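You operate a simulated robot arm through the tools that you are given. There is no shell and no other tool. Be economical: measure what you need, move in short steps, check, and stop when the job is done.

You are at the controls of a simulated robot arm. One attempt, no reset.

Task
Set the controls near the top of the media shelf. At the end: the input key of the small screen is switched on; the power key of the small screen is switched on; the power key of the disc player is switched on; the power switch of the game console is switched on; whatever was shut is shut again. Leave all else as you found it, and nothing knocked over.
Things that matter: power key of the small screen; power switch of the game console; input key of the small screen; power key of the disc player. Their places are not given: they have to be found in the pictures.

It is judged by the outcome, as a careful person would: the job done as asked, and still so three seconds after it is handed in. It fails if anything else is knocked over, pushed out of place, dropped, spilled or broken.

Robot
A 7-joint arm with a two-finger parallel gripper, fixed in place. Base frame: the origin is at the foot of the arm, x ahead of it, y to its left, z up. Lengths are in mm, angles in degrees, forces in N, time in s.
Its first joint turns from -166.0 to 166.0 degrees. Payload 4.4 kg.
The TCP is the grasp point between the finger pads, 23 mm short of the fingertips. In the tool frame z runs along the fingers and y along their closing line. Largest opening 94 mm; finger width 38, thickness 10; the body of the gripper, 54 by 96 mm, starts 39 mm behind the TCP.
Orientation is that of the tool frame in the base frame, as [roll, pitch, yaw] about the fixed x, y, z axes, in that order (R = Rz(yaw) Ry(pitch) Rx(roll)). With the fingers straight down and closing along the base's y, the tool's x points along the base's -x, its y along +y and its z along -z.

Tools
- The arm moves only by the tool move_arm. Its argument "deltas" is a list of rows, each an object (a shift or turn left out is 0, a gripper value left out holds the last) with "slide": the shift along the base's x, y, z in mm, a list of three; "dr": the turn, a rotation vector about the base's x, y, z in degrees, a list of three; "hand": the opening, from 0 (shut) to 1 (fully open). In form: [{"slide": [x, y, z], "dr": [ax, ay, az], "hand": hand}, ...]. A call has 1 to 20 rows; each row is the pose to reach, as a shift and turn from the pose commanded when the call began. Each row takes 0.2 s and may step no farther than 50 mm and 8.6 degrees from the row before; otherwise, or with a gripper value out of range, the whole call is refused. A pose out of reach is approached as far as the arm can. The call stops where the force on the tool passes 40 N (or 10 N more than at its start, if that is more) or the arm is blocked; 0.2 s more then pass. Each finger travels about 72 mm/s and halts on what it meets, pressing with about 42 N; the grip force reading is that of the motor and also rises with nothing between the fingers. The clock runs only during rows and for 0.2 s after the last one: add rows that repeat a pose to give the fingers time. The reply holds the time, the measured pose of the TCP, the force on the tool along the base axes, the opening and the grip force, in the units named above and with some noise, and new pictures: "pictures" is both (left out), scene, wrist or none.
- Cameras (640 x 400 px; columns grow to the right, rows downward): "scene" is fixed at [52.4, -666.4, 1522.2]; the picture's right is [0.67, -0.75, 0.00], its down [-0.43, -0.38, -0.82] and it looks along [0.61, 0.55, -0.57] (base axes); focal length 356 px, centre (320, 200). "wrist" rides on the gripper at [86, 16, -75] in the tool frame; the picture's right is [-0.18, 0.98, 0.00], its down [-0.58, -0.11, -0.81] and it looks along [-0.79, -0.15, 0.59] (tool axes); focal length 243 px, centre (320, 200).
- point_at(camera, pixels): for up to 12 pixels [column, row] of the newest picture of that camera ("zoom" is the newest enlarged one), the place [x, y, z] in the base frame of the surface seen there, good to about 2 mm, but the place of the scene camera against the robot may be out by one fixed shift of up to 25 mm in any direction. It takes no simulated time.
- zoom(camera, box): a new picture of the part [left, top, right, bottom] of that camera's present view, enlarged. It takes no simulated time.
- finish_job(): hands the job in; it is judged then, once.

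Keep the steps short. Do not move on a guess: measure, check each grasp and each placing, and mend mistakes. In all there are 60 turns and 170 pictures (those below and enlarged ones count). Leave the gripper open and the arm clear of the work at the hand-in unless told otherwise, and finish with a single line.

The tools are called after "Call:" as a command line: name --argument value ..., lists and objects as JSON in quotes. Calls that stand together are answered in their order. move_arm: Moves the arm, as the interface text tells. Its arguments: {"type":"object","properties":{"deltas":{"type":"array"},"pictures":{"type":"string","enum":["both","scene","wrist","none"]}},"required":["deltas"]} The other tools are called the same way: point_at (camera, pixels) gives the place of the surface under pixels of a picture; zoom (camera, box) takes an enlarged picture of a part of a camera's view; finish_job () hands the job in.

At the start:

```text
clock: 0.0
tool_pos: [785.4, 324.2, 1142.9]
orientation: [179.9, 0.0, -179.9]
force: [-0.2, 0.2, -0.5]
opening: 93.9
grasp_force: 0.2
```

scene: 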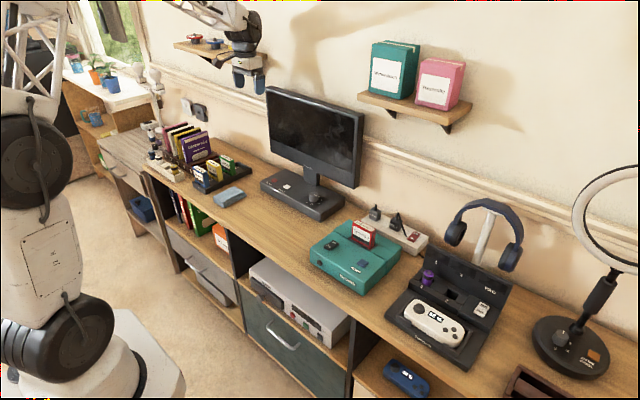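
wrist: 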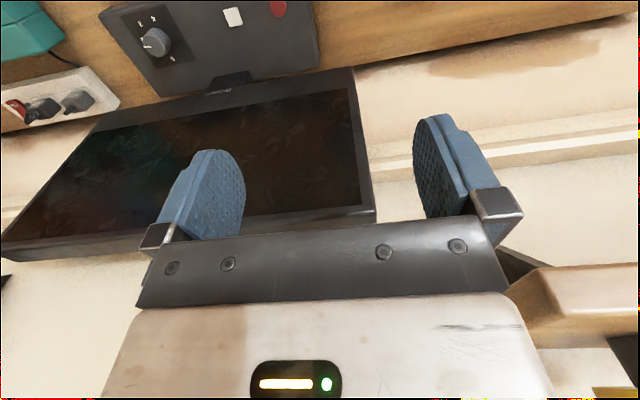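

I'll start by zooming in on the screen, the console and the disc player to find the controls.

Call:
zoom --camera "scene" --box '[250, 160, 370, 235]'

Call:
zoom --camera "scene" --box '[300, 200, 420, 300]'

Call:
zoom --camera "scene" --box '[240, 250, 360, 350]'

Call:
zoom --camera "scene" --box '[380, 200, 540, 380]'

Call:
zoom --camera "wrist" --box '[90, 0, 330, 100]'

```text
5.33 times, centred on (310, 198) of scene
```

zoom: 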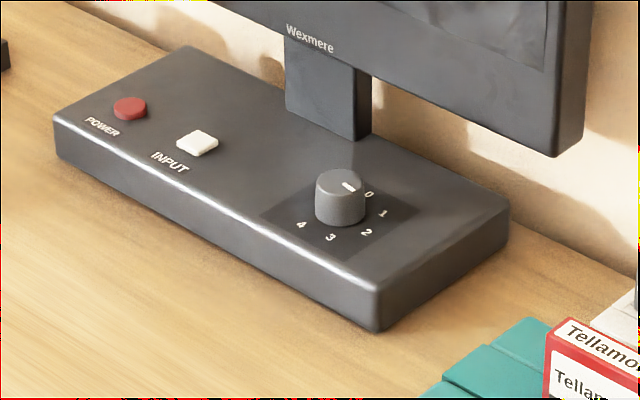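

```text
4.00 times, centred on (360, 250) of scene
```

zoom: 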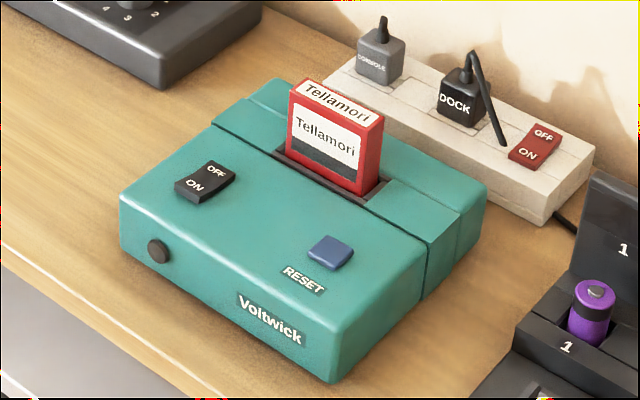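

```text
4.00 times, centred on (300, 300) of scene
```

zoom: 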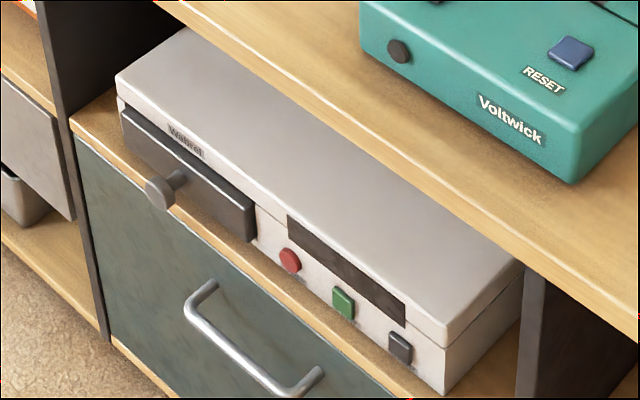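

```text
2.22 times, centred on (460, 290) of scene
```

zoom: 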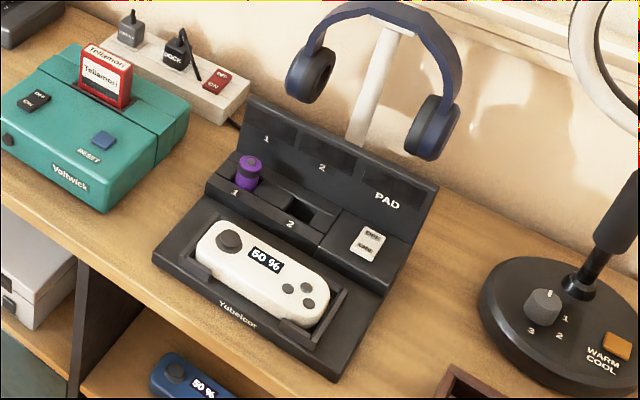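

```text
2.67 times, centred on (210, 50) of wrist
```

zoom: 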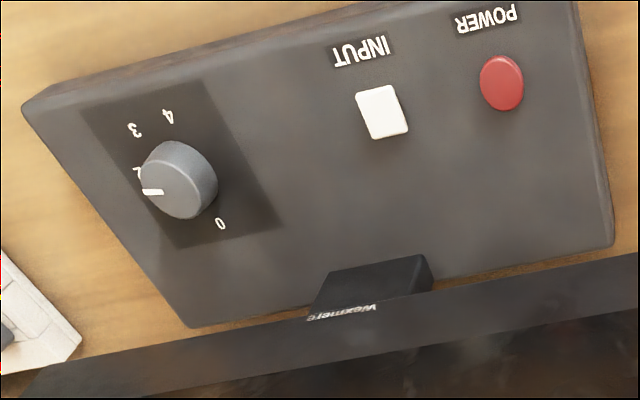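

Next I'll measure the controls in both cameras. The screen keys show in both views, so they give me the scene camera's shift.

Call:
point_at --camera "wrist" --pixels '[[278, 8], [233, 17], [155, 42], [200, 30], [180, 80], [300, 50]]'

Call:
point_at --camera "scene" --pixels '[[274.3, 180.3], [287, 186.3], [338, 244], [334, 247], [342, 241.5], [312.5, 315], [326, 326], [340, 337], [363, 263], [321, 255], [306, 268], [286, 183]]'

Call:
zoom --camera "scene" --box '[322, 230, 354, 260]'

Call:
zoom --camera "scene" --box '[290, 295, 360, 350]'

```text
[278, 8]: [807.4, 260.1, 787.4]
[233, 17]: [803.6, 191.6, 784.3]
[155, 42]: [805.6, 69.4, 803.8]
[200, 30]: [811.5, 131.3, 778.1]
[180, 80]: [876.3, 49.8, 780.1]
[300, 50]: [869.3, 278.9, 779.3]
```

```text
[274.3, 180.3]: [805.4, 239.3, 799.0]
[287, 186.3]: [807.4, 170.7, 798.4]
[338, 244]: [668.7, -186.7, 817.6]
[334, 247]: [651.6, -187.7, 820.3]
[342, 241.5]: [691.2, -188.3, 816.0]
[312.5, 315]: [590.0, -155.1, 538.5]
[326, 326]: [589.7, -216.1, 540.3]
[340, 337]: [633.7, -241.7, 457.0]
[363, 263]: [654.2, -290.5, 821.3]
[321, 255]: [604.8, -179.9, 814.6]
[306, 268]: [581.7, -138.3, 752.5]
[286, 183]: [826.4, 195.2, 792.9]
```

```text
13.33 times, centred on (338, 245) of scene
```

zoom: 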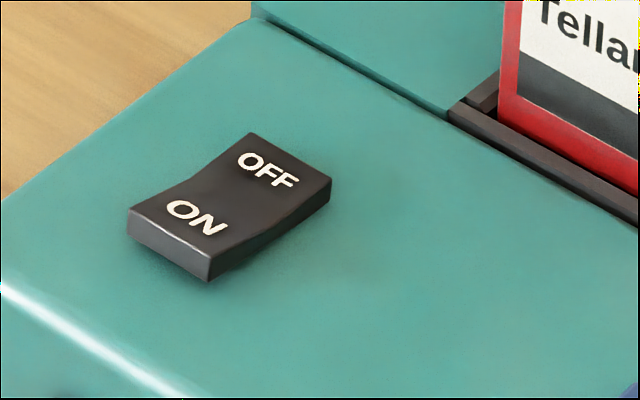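

```text
7.27 times, centred on (325, 322) of scene
```

zoom: 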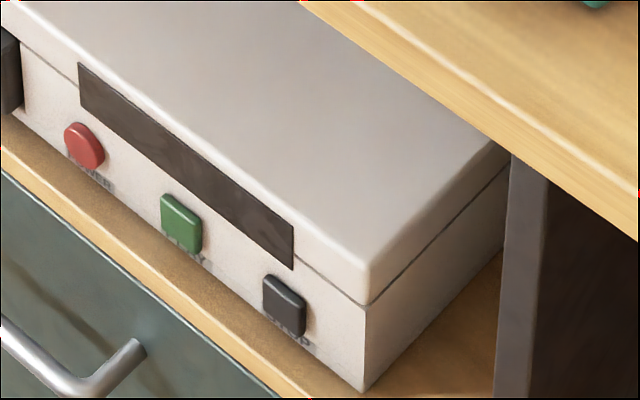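

Some of my pixel columns were off because of the zoom aspect ratio. I'll re-measure with corrected positions.

Call:
point_at --camera "scene" --pixels '[[328.8, 246.1], [334, 242.8], [331.2, 245], [292.7, 314.4], [306, 325.4], [320.6, 334], [262, 298], [285.5, 297], [300, 323], [313, 305], [290, 292], [319.5, 268.5]]'

Call:
zoom --camera "scene" --box '[272, 297, 312, 322]'

```text
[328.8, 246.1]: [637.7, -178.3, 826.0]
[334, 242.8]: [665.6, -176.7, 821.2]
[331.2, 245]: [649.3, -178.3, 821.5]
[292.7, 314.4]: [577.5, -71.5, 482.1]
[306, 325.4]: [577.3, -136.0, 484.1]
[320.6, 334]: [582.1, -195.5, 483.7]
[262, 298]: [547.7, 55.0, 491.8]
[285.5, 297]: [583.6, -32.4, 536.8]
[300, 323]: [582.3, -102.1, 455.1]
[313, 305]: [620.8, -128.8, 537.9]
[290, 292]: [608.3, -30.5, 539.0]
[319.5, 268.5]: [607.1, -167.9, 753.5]
```

```text
16.00 times, centred on (292, 310) of scene
```

zoom: 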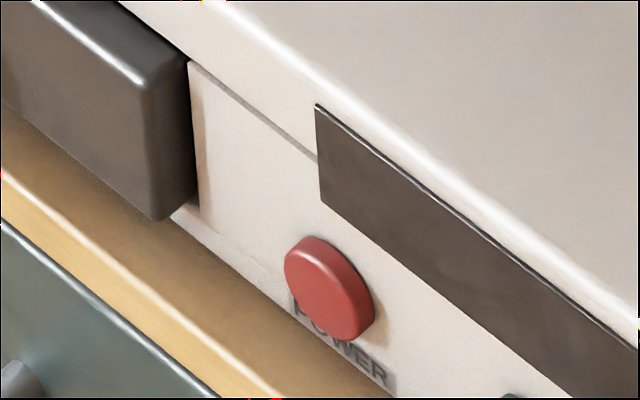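

The console rocker is OFF, with its near (ON) end raised. The red key on the disc player is POWER. Next I'll measure the screen panel for clearance.

Call:
point_at --camera "scene" --pixels '[[268, 165], [355, 186], [270, 90], [360, 115], [310, 130], [300, 172], [325, 181], [220, 185], [300, 233]]'

Call:
point_at --camera "wrist" --pixels '[[300, 100], [150, 120], [365, 215], [30, 240], [280, 130], [330, 73]]'

```text
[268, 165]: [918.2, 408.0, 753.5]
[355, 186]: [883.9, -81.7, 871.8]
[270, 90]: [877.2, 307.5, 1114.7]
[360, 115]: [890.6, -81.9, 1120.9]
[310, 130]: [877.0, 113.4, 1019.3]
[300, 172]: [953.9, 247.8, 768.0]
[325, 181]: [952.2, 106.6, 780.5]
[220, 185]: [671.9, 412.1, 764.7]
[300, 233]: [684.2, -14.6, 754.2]
```

```text
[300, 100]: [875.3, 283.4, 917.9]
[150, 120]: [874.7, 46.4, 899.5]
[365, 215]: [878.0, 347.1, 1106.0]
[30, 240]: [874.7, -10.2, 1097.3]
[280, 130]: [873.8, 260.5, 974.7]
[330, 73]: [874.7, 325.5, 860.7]
```

The panel face is at x≈875, about 68 mm behind the keys. I'll tilt the tool 25° so it leans away from the panel, shut the fingers, and back down to above the power key at about (807, 260).

Call:
move_arm --deltas '[{"slide": [-25, -15, -30], "dr": [0, -8, 0], "hand": 0}, {"slide": [-40, -30, -65], "dr": [0, -16, 0]}, {"slide": [-40, -45, -110], "dr": [0, -25, 0]}, {"slide": [-40, -64, -155], "dr": [0, -25, 0]}, {"slide": [-40, -64, -200], "dr": [0, -25, 0]}, {"slide": [-30, -64, -245], "dr": [0, -25, 0]}, {"slide": [-10, -64, -275], "dr": [0, -25, 0]}, {"slide": [10, -64, -295], "dr": [0, -25, 0]}, {"slide": [20, -64, -305], "dr": [0, -25, 0]}, {"slide": [20, -64, -305], "dr": [0, -25, 0]}]'

```text
refused: row 3 steps farther than a row can; nothing moved
```

Call:
move_arm --deltas '[{"slide": [-25, -15, -30], "dr": [0, -8, 0], "hand": 0}, {"slide": [-40, -30, -65], "dr": [0, -16, 0]}, {"slide": [-40, -40, -105], "dr": [0, -24, 0]}, {"slide": [-40, -55, -150], "dr": [0, -25, 0]}, {"slide": [-40, -64, -195], "dr": [0, -25, 0]}, {"slide": [-30, -64, -240], "dr": [0, -25, 0]}, {"slide": [-10, -64, -275], "dr": [0, -25, 0]}, {"slide": [10, -64, -295], "dr": [0, -25, 0]}, {"slide": [20, -64, -305], "dr": [0, -25, 0]}, {"slide": [20, -64, -305], "dr": [0, -25, 0]}]'

```text
clock: 2.2
tool_pos: [806.8, 260.5, 838.1]
orientation: [179.9, 25.0, 180.0]
force: [-0.2, 1.0, 0.1]
opening: 0.1
grasp_force: 41.8
```

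scene: 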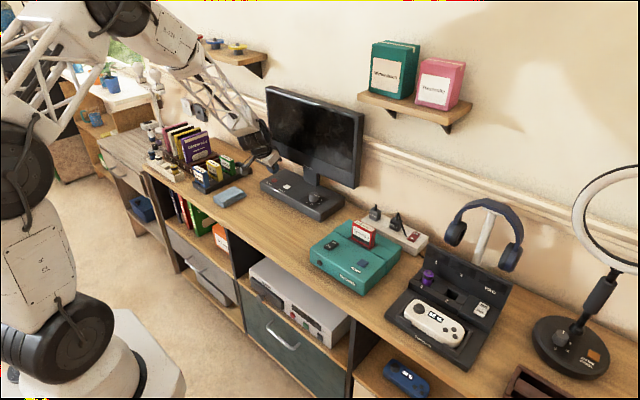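
wrist: 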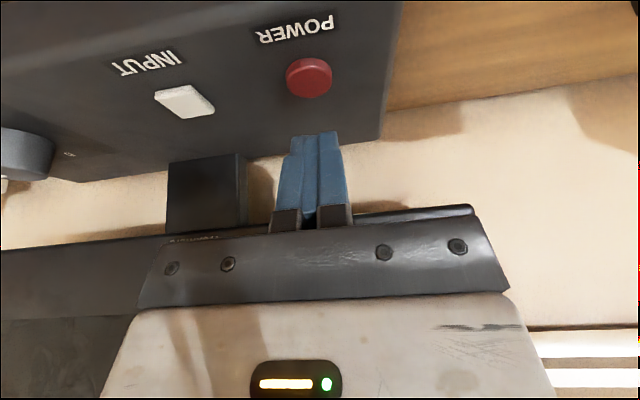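

The tool is above the power key and clear of the panel. I'll re-measure both keys and the fingertip from close up.

Call:
point_at --camera "wrist" --pixels '[[309, 75], [309, 92], [184, 101], [318, 133], [318, 145], [340, 100], [230, 90], [200, 115], [180, 95]]'

Call:
zoom --camera "wrist" --box '[140, 40, 380, 190]'

```text
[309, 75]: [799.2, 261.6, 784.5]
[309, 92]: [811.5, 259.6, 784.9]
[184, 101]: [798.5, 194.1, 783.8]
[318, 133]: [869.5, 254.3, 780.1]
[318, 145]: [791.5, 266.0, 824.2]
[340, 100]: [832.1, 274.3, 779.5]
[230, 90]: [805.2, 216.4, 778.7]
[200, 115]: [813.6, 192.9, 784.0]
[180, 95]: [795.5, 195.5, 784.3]
```

```text
2.67 times, centred on (260, 115) of wrist
```

zoom: 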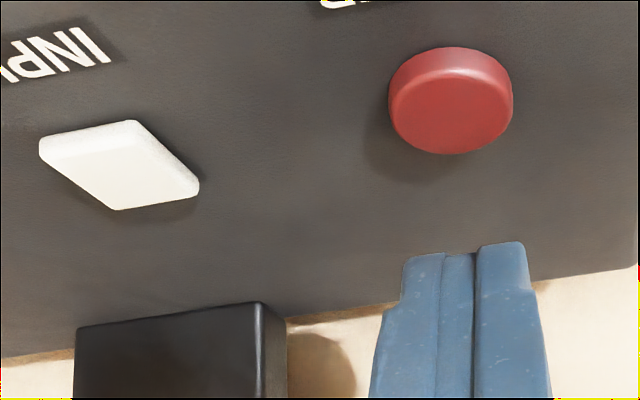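

The keycap tops are at z≈784.7 (the base is at 779.5). Power is centred near (804.5, 260.5) and input near (804, 194). I'll descend slowly and watch the force.

Call:
move_arm --deltas '[{"slide": [2.5, 0, -12]}, {"slide": [2.5, 0, -20]}, {"slide": [2.5, 0, -22]}, {"slide": [2.5, 0, -23]}, {"slide": [2.5, 0, -24]}, {"slide": [2.5, 0, -25]}, {"slide": [2.5, 0, -25]}]' --pictures "wrist"

```text
clock: 3.8
tool_pos: [808.7, 260.8, 812.7]
orientation: [179.9, 25.0, -180.0]
force: [-0.6, 0.5, 1.2]
opening: 0.0
grasp_force: 42.0
```

wrist: 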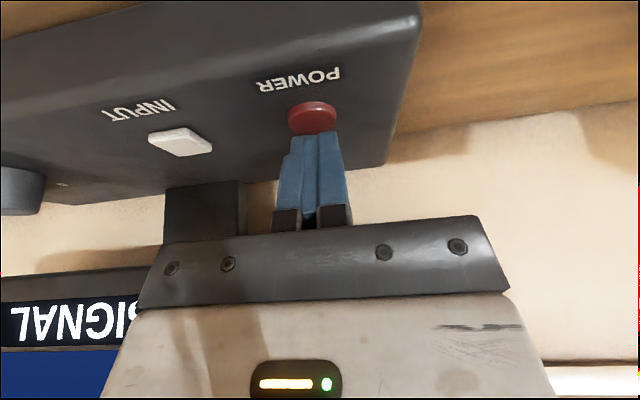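

The panel lit up and shows "…SIGNAL", so the power key has acted. I'll lift off and check.

Call:
move_arm --deltas '[{"slide": [0, 0, 12]}, {"slide": [-2, -30, 22]}, {"slide": [-2, -67, 22]}, {"slide": [-2, -67, 22]}]'

Call:
zoom --camera "scene" --box '[250, 80, 370, 230]'

Call:
zoom --camera "wrist" --box '[250, 30, 490, 180]'

```text
clock: 4.8
tool_pos: [806.9, 192.8, 835.7]
orientation: [179.9, 25.0, 180.0]
force: [0.1, -0.3, 0.3]
opening: 0.1
grasp_force: 42.3
```

scene: 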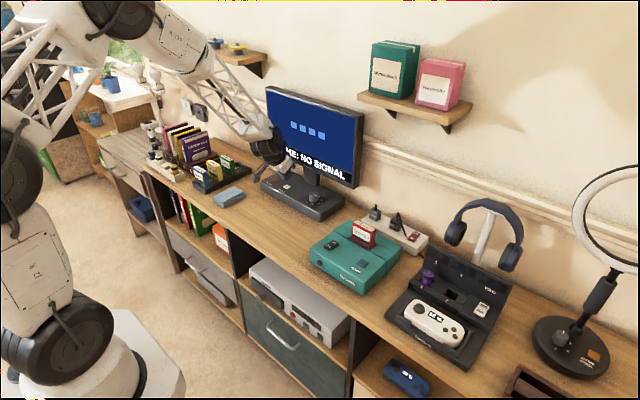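
wrist: 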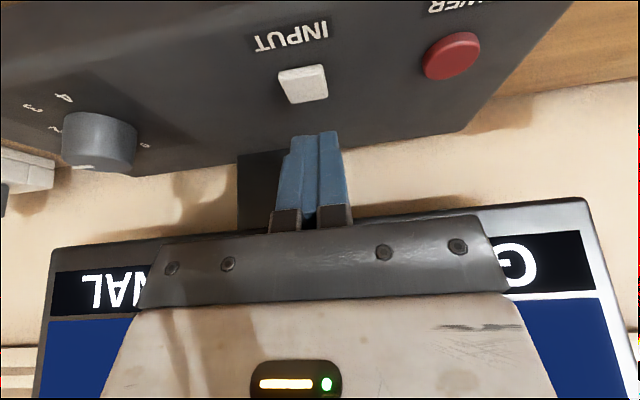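

```text
2.67 times, centred on (310, 155) of scene
```

zoom: 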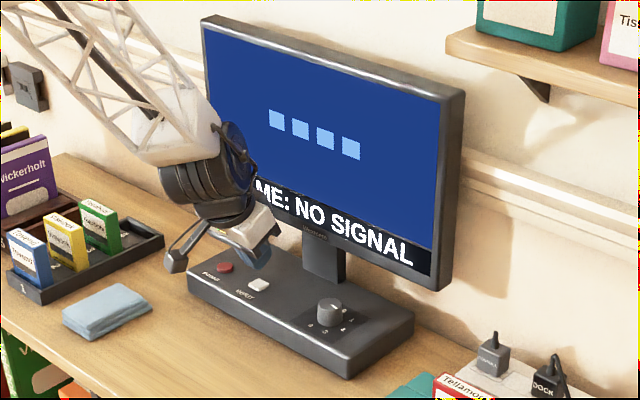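

```text
2.67 times, centred on (370, 105) of wrist
```

zoom: 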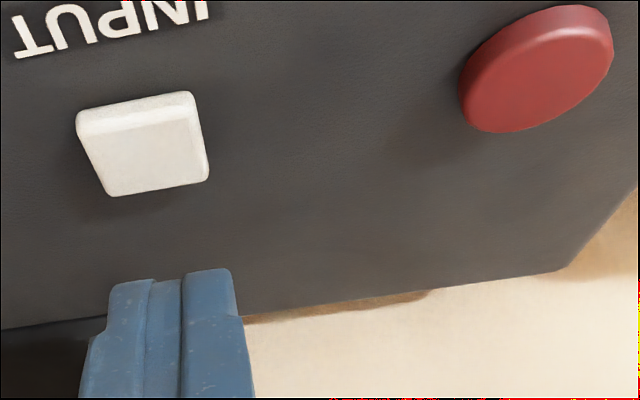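

The screen is on ("…ME: NO SIGNAL"). I'll press the input key the same way, at (804, 194).

Call:
move_arm --deltas '[{"slide": [2, 1, -12]}, {"slide": [2, 1, -19]}, {"slide": [2, 1, -21]}, {"slide": [2, 1, -22]}, {"slide": [2, 1, -23]}, {"slide": [2, 1, -23]}]'

Call:
zoom --camera "scene" --box '[250, 80, 370, 230]'

```text
clock: 6.2
tool_pos: [808.4, 195.4, 811.6]
orientation: [179.9, 25.0, 180.0]
force: [0.0, -0.4, 1.6]
opening: 0.1
grasp_force: 42.6
```

scene: 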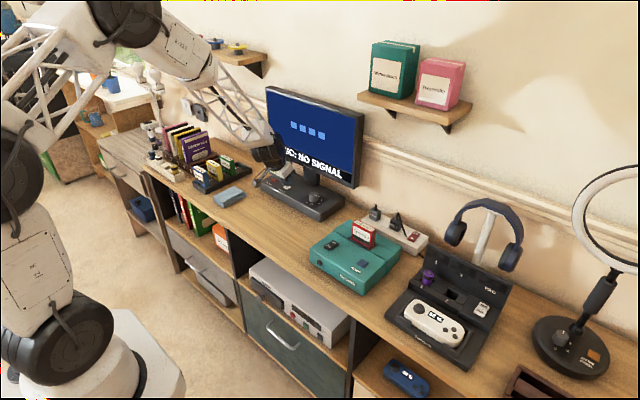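
wrist: 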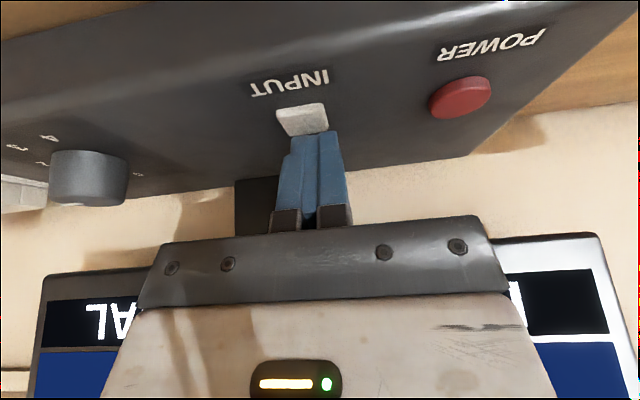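

```text
2.67 times, centred on (310, 155) of scene
```

zoom: 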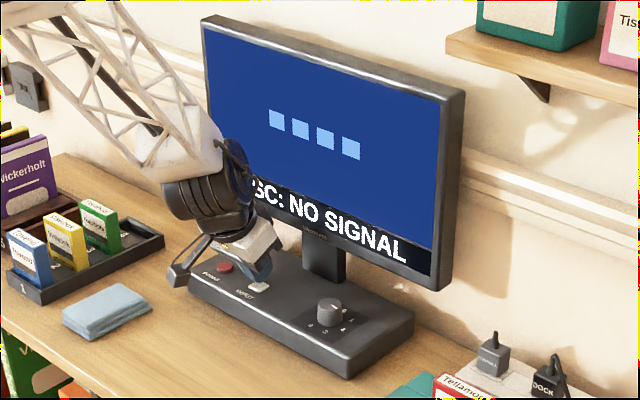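

The screen now reads "DISC: NO SIGNAL", so the input key is on. I'll lift, back off and travel over the console's ON end at about (636, -157).

Call:
move_arm --deltas '[{"slide": [-2, 0, 20]}, {"slide": [-25, 0, 55]}, {"slide": [-60, -10, 85]}, {"slide": [-90, -45, 100]}, {"slide": [-115, -85, 100]}, {"slide": [-135, -128, 100]}, {"slide": [-150, -172, 100]}, {"slide": [-160, -218, 100]}, {"slide": [-168, -265, 100]}, {"slide": [-168, -312, 95]}, {"slide": [-168, -352, 80]}, {"slide": [-168, -352, 65]}, {"slide": [-168, -352, 65]}]'

Call:
zoom --camera "wrist" --box '[200, 0, 440, 150]'

Call:
zoom --camera "scene" --box '[250, 80, 370, 230]'

```text
clock: 9.0
tool_pos: [640.8, -156.9, 877.7]
orientation: [179.9, 25.1, 180.0]
force: [-0.5, 0.5, 0.5]
opening: 0.0
grasp_force: 41.8
```

scene: 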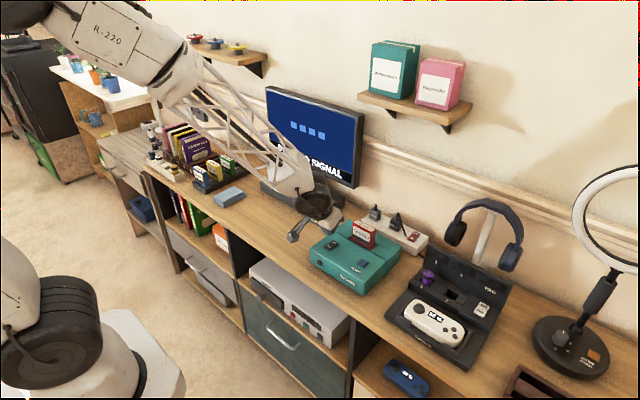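
wrist: 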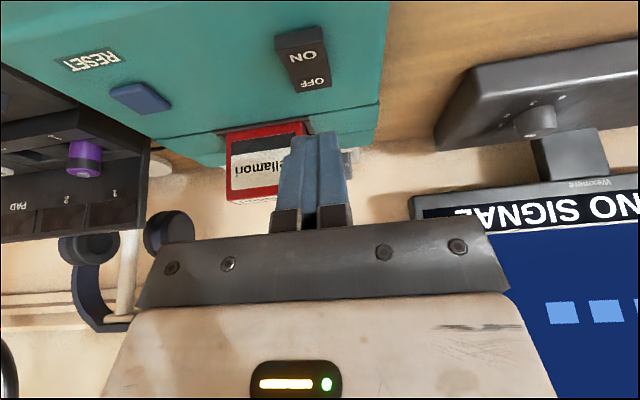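

```text
2.67 times, centred on (320, 75) of wrist
```

zoom: 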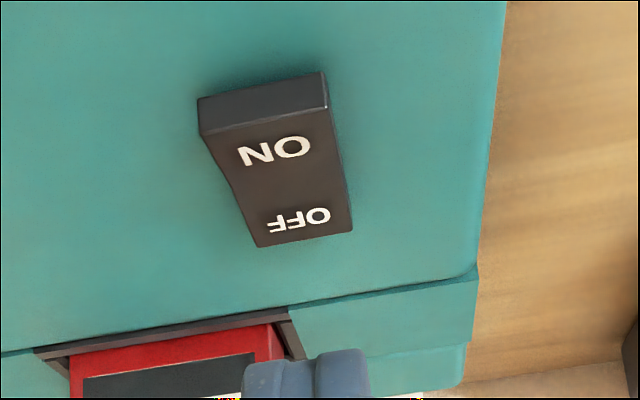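

```text
2.67 times, centred on (310, 155) of scene
```

zoom: 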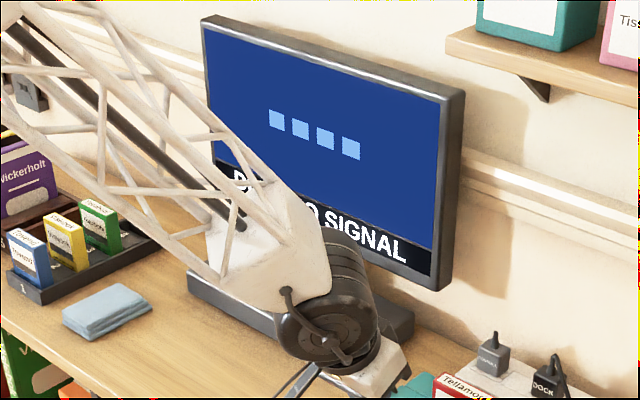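

I'll measure the rocker with the wrist camera.

Call:
point_at --camera "wrist" --pixels '[[300, 48], [303, 58], [310, 82], [280, 49], [322, 45], [350, 60], [299, 38]]'

```text
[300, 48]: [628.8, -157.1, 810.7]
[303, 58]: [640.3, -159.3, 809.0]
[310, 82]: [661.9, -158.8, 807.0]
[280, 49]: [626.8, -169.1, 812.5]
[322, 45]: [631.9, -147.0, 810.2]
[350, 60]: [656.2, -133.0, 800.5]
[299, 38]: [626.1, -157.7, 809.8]
```

The ON end is at x 627–640, y -158, z≈811. I'll press at x≈633, with TCP contact expected near z 840.

Call:
move_arm --deltas '[{"slide": [-2, -1, -25]}, {"slide": [-2, -1, -35]}, {"slide": [-2, -1, -38]}, {"slide": [-2, -1, -40]}, {"slide": [-2, -1, -42]}, {"slide": [-2, -1, -43]}, {"slide": [-2, -1, -43]}]' --pictures "wrist"

Call:
zoom --camera "wrist" --box '[200, 30, 440, 180]'

```text
clock: 10.3
tool_pos: [641.0, -159.0, 837.8]
orientation: [-180.0, 25.5, -180.0]
force: [-0.5, -0.6, 1.8]
opening: 0.0
grasp_force: 42.1
stopped in row 6: the force on the tool passed its limit (the readings are from after the stop); the commanded pose is now the measured one
```

wrist: 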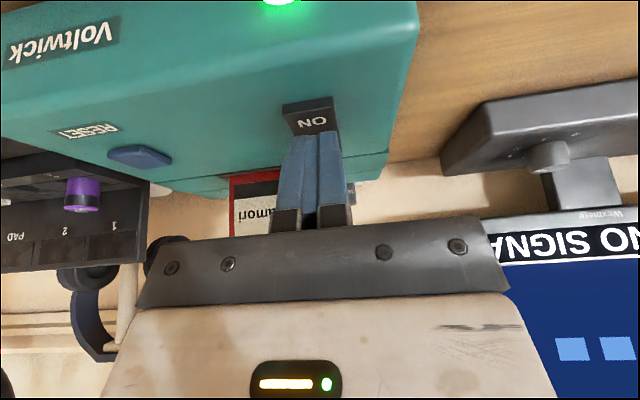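

```text
2.67 times, centred on (320, 105) of wrist
```

zoom: 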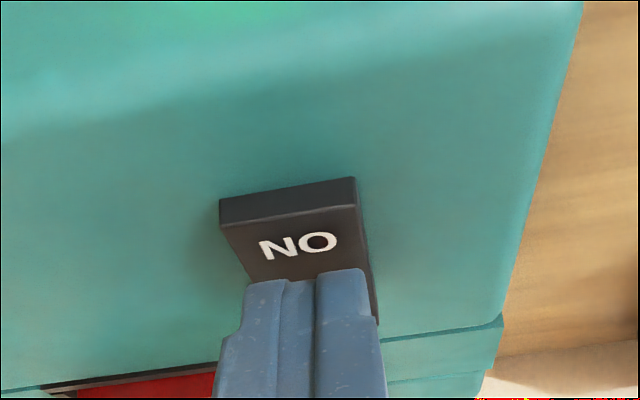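

The console's green light is on. I'll lift off and check that the rocker stays tipped and nothing shifted.

Call:
move_arm --deltas '[{"slide": [0, 0, 20]}, {"slide": [-20, 0, 60]}, {"slide": [-60, 0, 85]}, {"slide": [-105, 10, 95]}, {"slide": [-150, 20, 95]}, {"slide": [-150, 20, 95]}]'

Call:
zoom --camera "scene" --box '[300, 200, 420, 300]'

Call:
zoom --camera "wrist" --box '[200, 0, 440, 150]'

```text
clock: 11.7
tool_pos: [489.3, -139.0, 931.7]
orientation: [180.0, 25.3, 180.0]
force: [0.0, 0.2, -0.3]
opening: 0.1
grasp_force: 41.9
```

scene: 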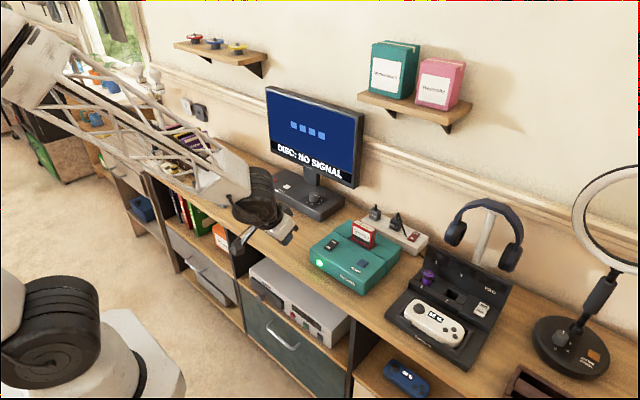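
wrist: 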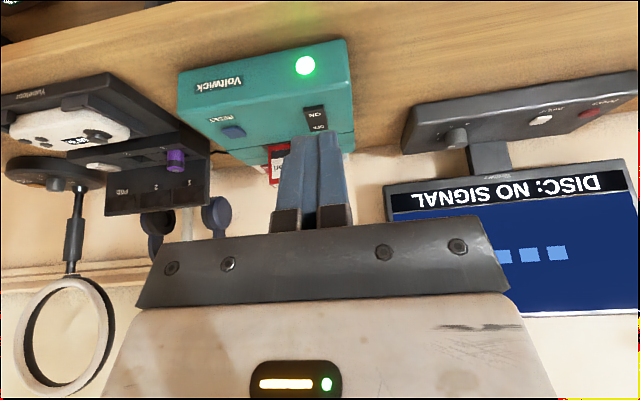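

```text
4.00 times, centred on (360, 250) of scene
```

zoom: 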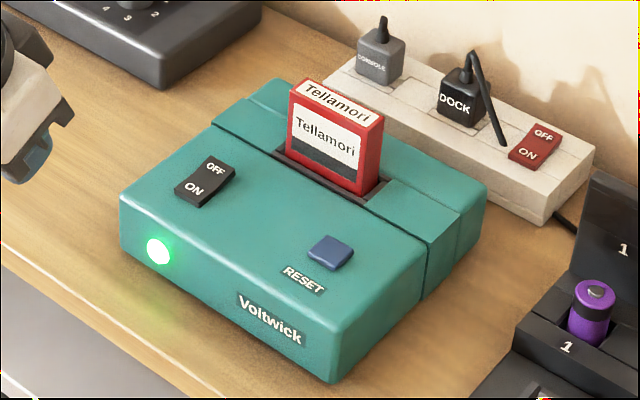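

```text
2.67 times, centred on (320, 75) of wrist
```

zoom: 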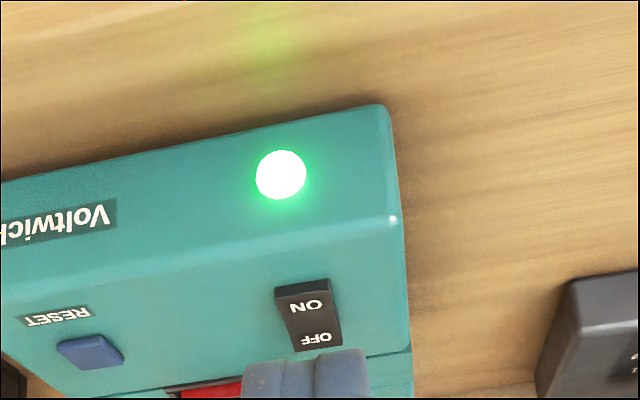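

The console is on and hasn't moved. Next is the disc player: I'll measure the shelf edge, drawer handle, tray, and the red key again.

Call:
point_at --camera "scene" --pixels '[[292.3, 315.2], [293.8, 317], [283, 316], [281, 318.5], [270, 322], [285, 339], [263, 337], [283, 309], [288, 314], [280, 304], [262, 298], [285, 328]]'

Call:
zoom --camera "scene" --box '[245, 280, 325, 350]'

```text
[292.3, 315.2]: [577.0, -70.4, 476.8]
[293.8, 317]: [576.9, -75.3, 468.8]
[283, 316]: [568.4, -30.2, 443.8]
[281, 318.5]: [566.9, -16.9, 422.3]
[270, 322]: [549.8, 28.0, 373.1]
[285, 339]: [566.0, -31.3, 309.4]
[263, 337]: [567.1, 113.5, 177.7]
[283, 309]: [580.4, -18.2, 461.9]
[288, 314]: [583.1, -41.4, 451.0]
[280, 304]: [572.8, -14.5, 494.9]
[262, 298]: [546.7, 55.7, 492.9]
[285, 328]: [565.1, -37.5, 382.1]
```

```text
5.71 times, centred on (285, 315) of scene
```

zoom: 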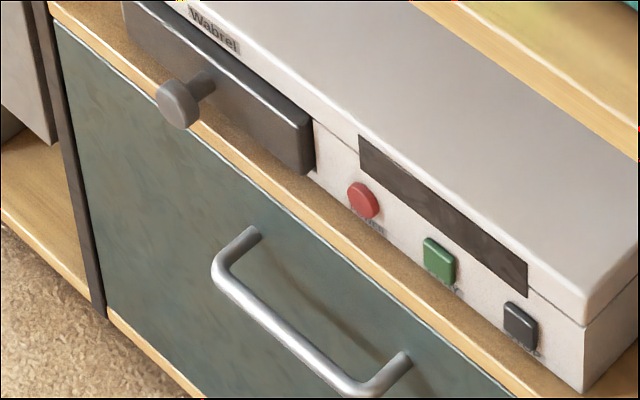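

True positions: red key centre ≈ (576, -50, 464), player face x≈582, shelf edge x≈566 with its top at z≈430. I'll turn the tool to horizontal while descending in front of the furniture.

Call:
move_arm --deltas '[{"slide": [-10, 10, -20], "dr": [0, -8, 0]}, {"slide": [-15, 20, -50], "dr": [0, -16, 0]}, {"slide": [-20, 30, -85], "dr": [0, -24, 0]}, {"slide": [-20, 40, -120], "dr": [0, -32, 0]}, {"slide": [-20, 50, -155], "dr": [0, -40, 0]}, {"slide": [-20, 60, -195], "dr": [0, -48, 0]}, {"slide": [-20, 70, -235], "dr": [0, -56, 0]}, {"slide": [-20, 80, -275], "dr": [0, -64, 0]}, {"slide": [-20, 88, -310], "dr": [0, -64.7, 0]}, {"slide": [-20, 88, -310], "dr": [0, -64.7, 0]}]'

```text
clock: 13.9
tool_pos: [530.1, -89.8, 755.1]
orientation: [18.6, 78.4, 20.0]
force: [-55.7, 4.3, 53.2]
opening: 0.4
grasp_force: 42.0
out of reach, approached as far as the arm can: row 4, 7, 8, 9, 10
stopped in row 10: the force on the tool passed its limit (the readings are from after the stop); the commanded pose is now the measured one
```

scene: 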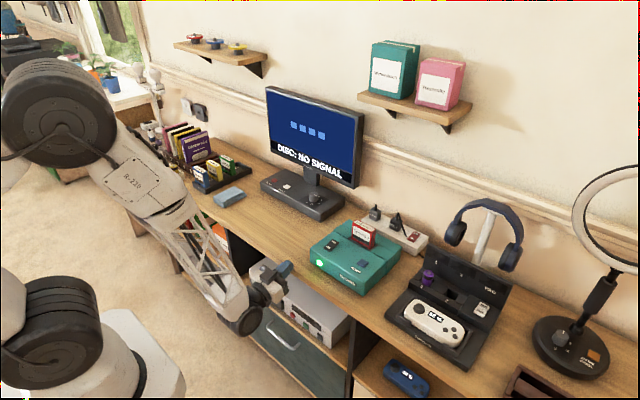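
wrist: 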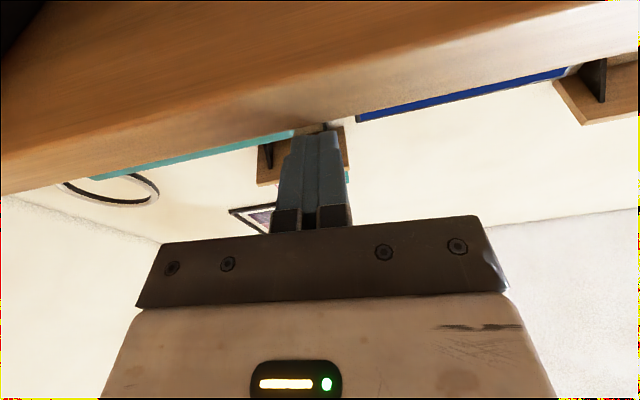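

The tool is near horizontal but drifted, and it touched the bench edge (force -56/+53). I'll back away from the edge.

Call:
move_arm --deltas '[{"slide": [-15, 0, 15]}, {"slide": [-40, 0, 30]}, {"slide": [-70, 0, 40]}, {"slide": [-70, 0, 40]}]'

Call:
zoom --camera "scene" --box '[200, 220, 400, 345]'

```text
clock: 14.9
tool_pos: [460.5, -90.5, 793.8]
orientation: [19.0, 78.6, 20.3]
force: [-0.1, 0.9, -0.2]
opening: 0.0
grasp_force: 42.1
```

scene: 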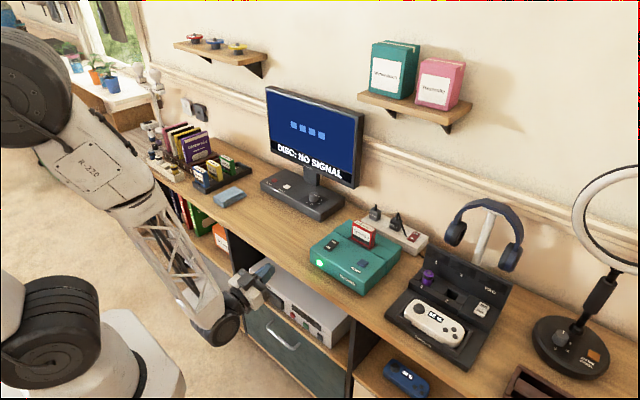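
wrist: 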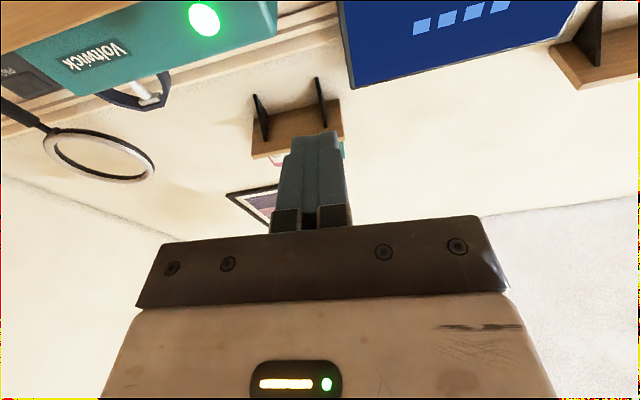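

```text
3.20 times, centred on (300, 282) of scene
```

zoom: 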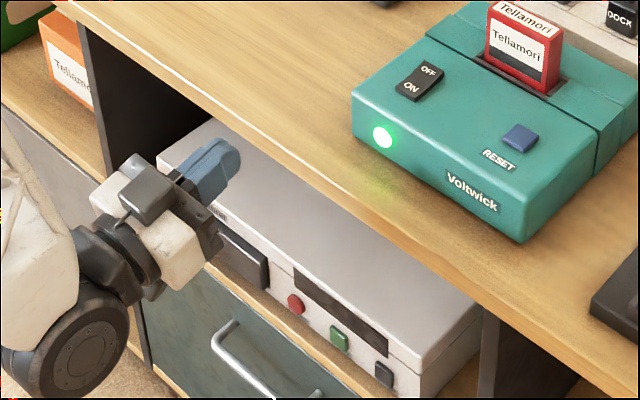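

I'm clear of the edge. A 60° forward-down attitude is easier for the arm and still clears the shelf lip. I'll turn back about 40° and shift to y≈-50, staying out in front.

Call:
move_arm --deltas '[{"slide": [-5, 10, 0], "dr": [-0.7, 8, -0.3]}, {"slide": [-10, 20, 0], "dr": [-1.4, 16, -0.6]}, {"slide": [-10, 30, 0], "dr": [-2.2, 24, -1]}, {"slide": [-10, 40, -10], "dr": [-3, 32, -1.3]}, {"slide": [-10, 40, -30], "dr": [-3.7, 40.3, -1.6]}, {"slide": [-10, 40, -30], "dr": [-3.7, 40.3, -1.6]}]'

```text
clock: 16.3
tool_pos: [446.9, -51.9, 758.7]
orientation: [180.0, 59.6, 178.8]
force: [1.4, 0.7, 3.1]
opening: 0.0
grasp_force: 42.4
out of reach, approached as far as the arm can: row 4, 5, 6
```

scene: 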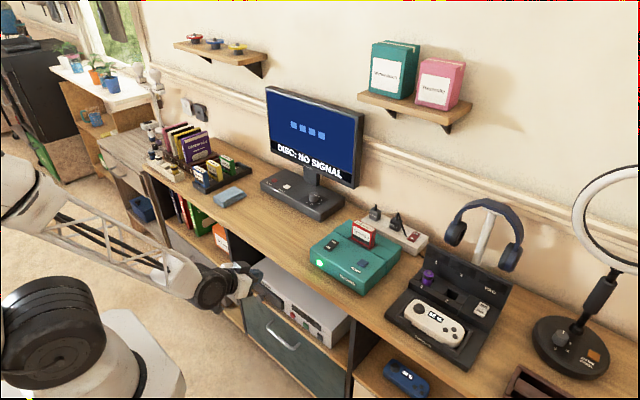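
wrist: 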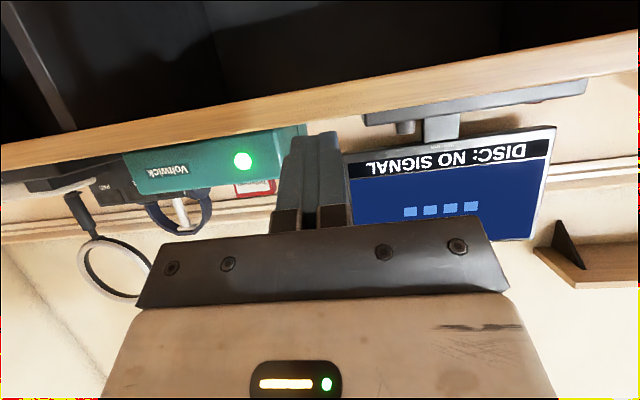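

The tool is at 59.6° and well aligned. I'll descend in front of the furniture, keeping the tips under x≈530.

Call:
move_arm --deltas '[{"slide": [25, 0, -20]}, {"slide": [40, 0, -55]}, {"slide": [45, 0, -95]}, {"slide": [45, 0, -140]}, {"slide": [45, 0, -185]}, {"slide": [45, 0, -185]}]'

```text
clock: 17.7
tool_pos: [503.1, -70.2, 599.9]
orientation: [172.1, 59.4, 172.5]
force: [0.2, -0.5, 0.5]
opening: 0.0
grasp_force: 42.1
out of reach, approached as far as the arm can: row 1, 2, 3, 4, 5, 6
```

scene: 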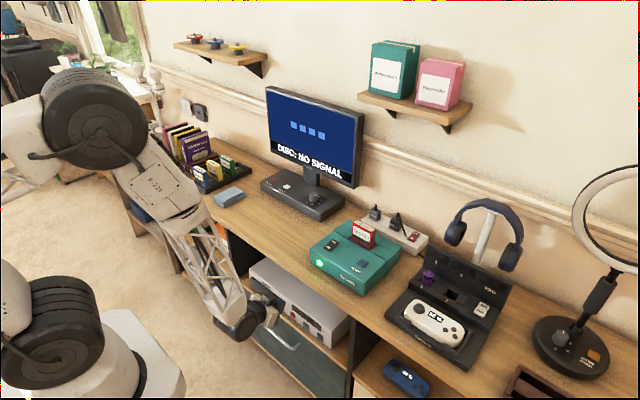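
wrist: 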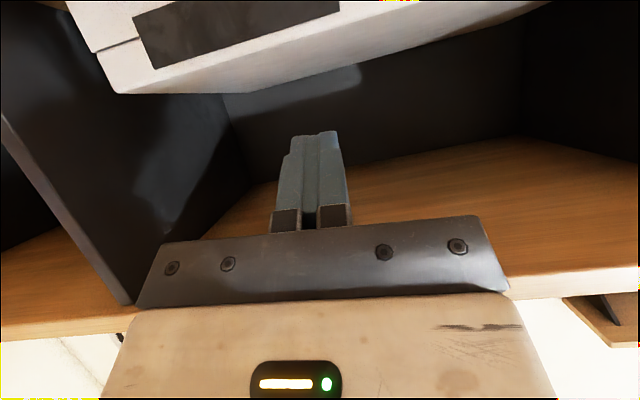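

The arm has swung to another elbow posture and is lagging. I'll hold for a moment to see where it settles.

Call:
move_arm --deltas '[{"slide": [0, 0, 0]}, {"slide": [0, 0, 0]}, {"slide": [0, 0, 0]}]' --pictures "none"

```text
clock: 18.5
tool_pos: [502.7, -71.1, 599.8]
orientation: [172.1, 59.4, 172.5]
force: [-0.4, -0.9, 0.2]
opening: 0.0
grasp_force: 42.5
```

It is stable. I'll step down and forward a little to see how well it tracks.

Call:
move_arm --deltas '[{"slide": [5, 5, -25]}, {"slide": [10, 10, -50]}, {"slide": [15, 15, -75]}, {"slide": [15, 20, -75]}]'

```text
clock: 19.5
tool_pos: [518.6, -67.1, 530.1]
orientation: [168.9, 58.8, 170.4]
force: [-0.3, 0.4, -0.9]
opening: 0.0
grasp_force: 41.9
out of reach, approached as far as the arm can: row 1, 2, 3, 4
```

scene: 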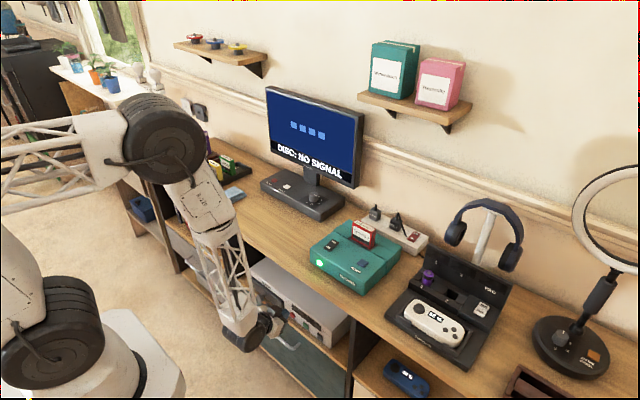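
wrist: 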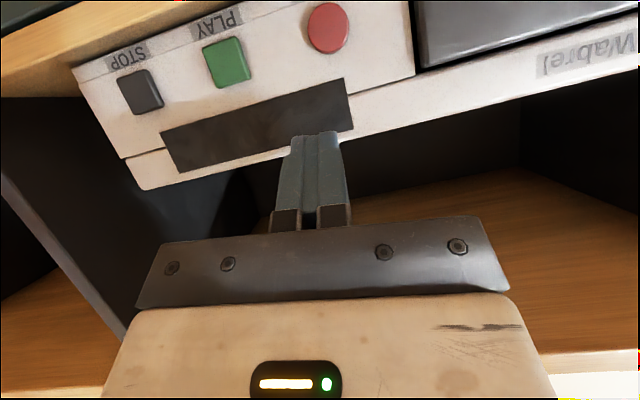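

Good: POWER (red), PLAY and STOP are in plain view. I'll measure the red key, and the elbow's clearance from the shelf.

Call:
point_at --camera "wrist" --pixels '[[328, 27], [328, 12], [328, 42], [226, 62], [315, 145], [430, 55], [390, 20]]'

Call:
point_at --camera "scene" --pixels '[[160, 135], [200, 140], [215, 200], [250, 300], [245, 335], [180, 100]]'

```text
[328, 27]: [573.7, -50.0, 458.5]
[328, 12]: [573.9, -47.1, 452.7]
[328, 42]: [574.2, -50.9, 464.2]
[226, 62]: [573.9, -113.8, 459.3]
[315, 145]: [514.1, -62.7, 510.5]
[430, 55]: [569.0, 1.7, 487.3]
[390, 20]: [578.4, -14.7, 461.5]
```

```text
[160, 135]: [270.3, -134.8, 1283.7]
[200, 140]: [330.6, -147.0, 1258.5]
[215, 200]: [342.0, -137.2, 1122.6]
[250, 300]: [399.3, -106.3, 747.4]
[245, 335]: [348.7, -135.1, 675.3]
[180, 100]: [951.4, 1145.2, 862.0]
```

The elbow is at z≈1280, well clear. The red key is centred at (574, -49.5, 458.5). I'll drop to a standoff in front of it at about (525, -50, 456).

Call:
move_arm --deltas '[{"slide": [0, 6, -25]}, {"slide": [0, 12, -50]}, {"slide": [2, 17, -74]}, {"slide": [2, 17, -74]}]'

```text
clock: 20.5
tool_pos: [526.8, -68.4, 463.1]
orientation: [166.5, 58.4, 168.3]
force: [0.1, -0.1, -0.1]
opening: 0.4
grasp_force: 42.3
out of reach, approached as far as the arm can: row 1, 2, 3, 4
```

scene: 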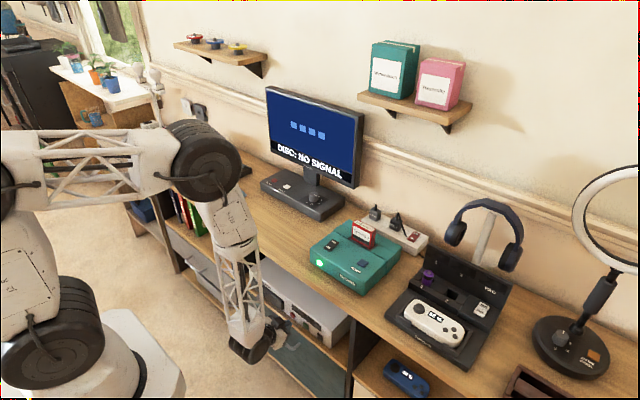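
wrist: 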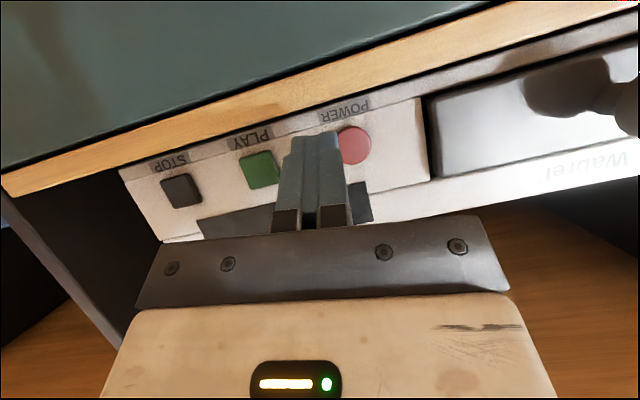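

Sideways tracking is stuck, most likely a wrist joint limit. I'll relax the tilt to about 48° and shift toward y=-50 while holding the standoff.

Call:
move_arm --deltas '[{"slide": [-3, 5, 2], "dr": [0, 5, 0]}, {"slide": [-5, 12, 4], "dr": [-2, 11, 0]}, {"slide": [-5, 18, 4], "dr": [-4, 11, 0]}, {"slide": [-5, 18, 4], "dr": [-4, 11, 0]}]'

```text
clock: 21.5
tool_pos: [524.8, -67.5, 473.3]
orientation: [172.7, 47.6, 174.1]
force: [-0.2, -0.7, 0.7]
opening: 0.0
grasp_force: 42.2
out of reach, approached as far as the arm can: row 2, 3, 4
```

scene: 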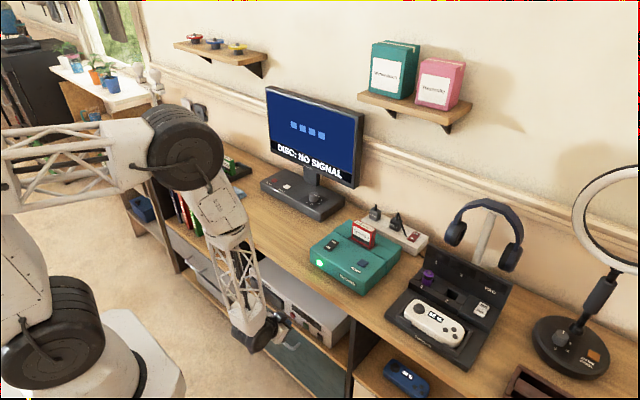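
wrist: 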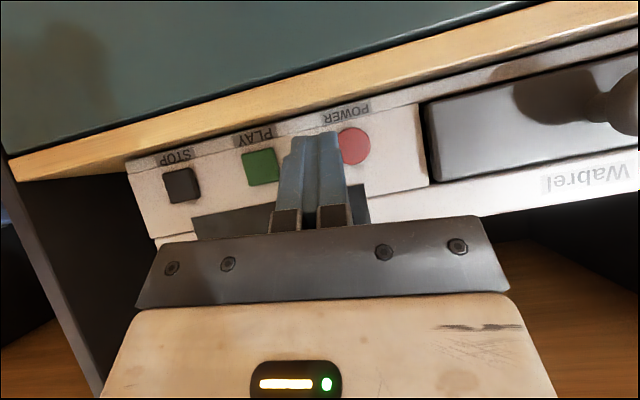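

Orientation is good, but y is still short by 18 mm. I'll try swinging it as a base turn, with y and a small yaw together.

Call:
move_arm --deltas '[{"slide": [-2, 6, 0], "dr": [0, 0, 1]}, {"slide": [-3, 12, 0], "dr": [0, 0, 2]}, {"slide": [-4, 19, 0], "dr": [0, 0, 3]}, {"slide": [-4, 19, 0], "dr": [0, 0, 3]}]' --pictures "wrist"

```text
clock: 22.5
tool_pos: [528.1, -45.5, 479.4]
orientation: [172.8, 47.6, 176.5]
force: [0.4, -0.6, 0.4]
opening: 0.0
grasp_force: 42.1
out of reach, approached as far as the arm can: row 1, 2, 3, 4
```

wrist: 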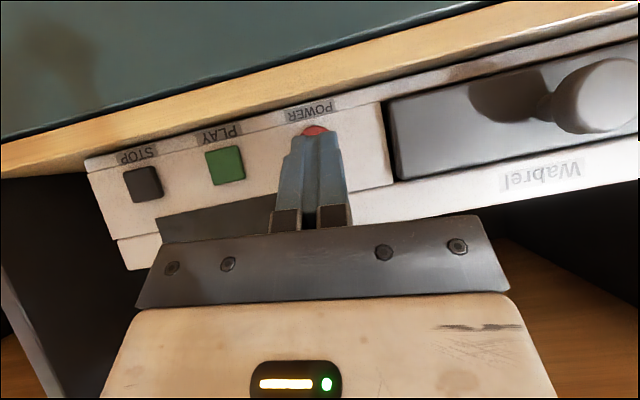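

Base turning works. Now I'll go down about 19 mm to key height and trim y, staying short of the key.

Call:
move_arm --deltas '[{"slide": [-3, -2, -8]}, {"slide": [-4, -4, -14]}, {"slide": [-4, -4, -19]}, {"slide": [-4, -4, -19]}]' --pictures "wrist"

```text
clock: 23.5
tool_pos: [532.3, -47.9, 467.1]
orientation: [172.7, 47.6, 176.3]
force: [0.4, -0.1, 0.5]
opening: 0.0
grasp_force: 41.8
out of reach, approached as far as the arm can: row 1, 2, 3, 4
```

wrist: 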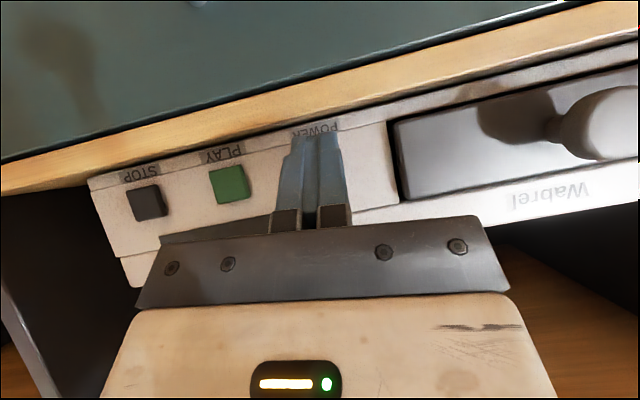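

Call:
move_arm --deltas '[{"slide": [-3, -2, -5]}, {"slide": [-5, -2, -10]}, {"slide": [-5, -2, -10]}]' --pictures "none"

```text
clock: 24.3
tool_pos: [532.8, -49.4, 463.0]
orientation: [172.6, 47.6, 176.3]
force: [-0.3, 0.4, 0.8]
opening: 0.1
grasp_force: 42.1
out of reach, approached as far as the arm can: row 1, 2, 3
```

The fingertip edge is now at about (562.6, -49, 461.5), facing the key at (574, -49.5, 458.5). I'll move forward slowly.

Call:
move_arm --deltas '[{"slide": [5, 0, -2]}, {"slide": [9, 0, -3]}, {"slide": [11, 0, -3]}, {"slide": [12, 0, -3]}, {"slide": [13, 0, -3]}, {"slide": [14, 0, -3]}, {"slide": [14, 0, -3]}]'

Call:
zoom --camera "scene" --box '[240, 280, 360, 355]'

```text
clock: 25.9
tool_pos: [550.4, -50.4, 463.2]
orientation: [173.2, 47.5, 176.9]
force: [-28.6, 1.0, 3.3]
opening: 0.0
grasp_force: 42.1
out of reach, approached as far as the arm can: row 1, 2, 3, 4, 5, 6, 7
```

scene: 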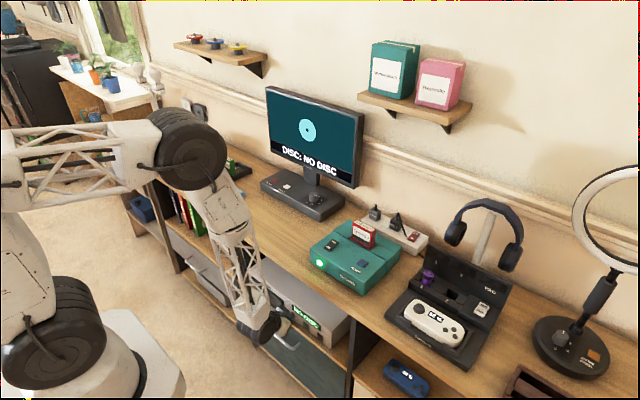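
wrist: 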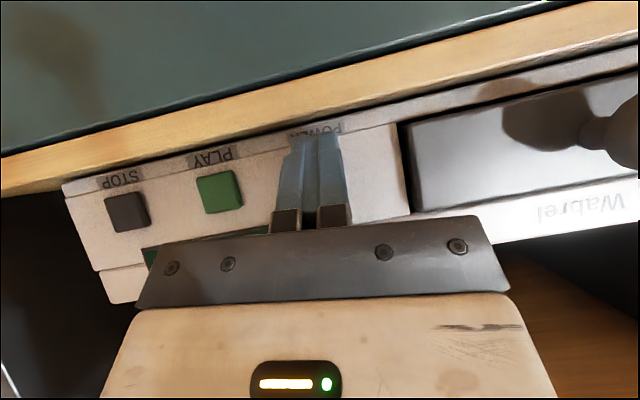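

```text
5.33 times, centred on (300, 318) of scene
```

zoom: 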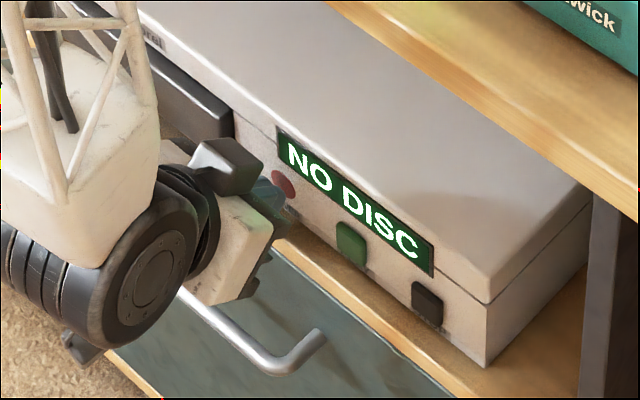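

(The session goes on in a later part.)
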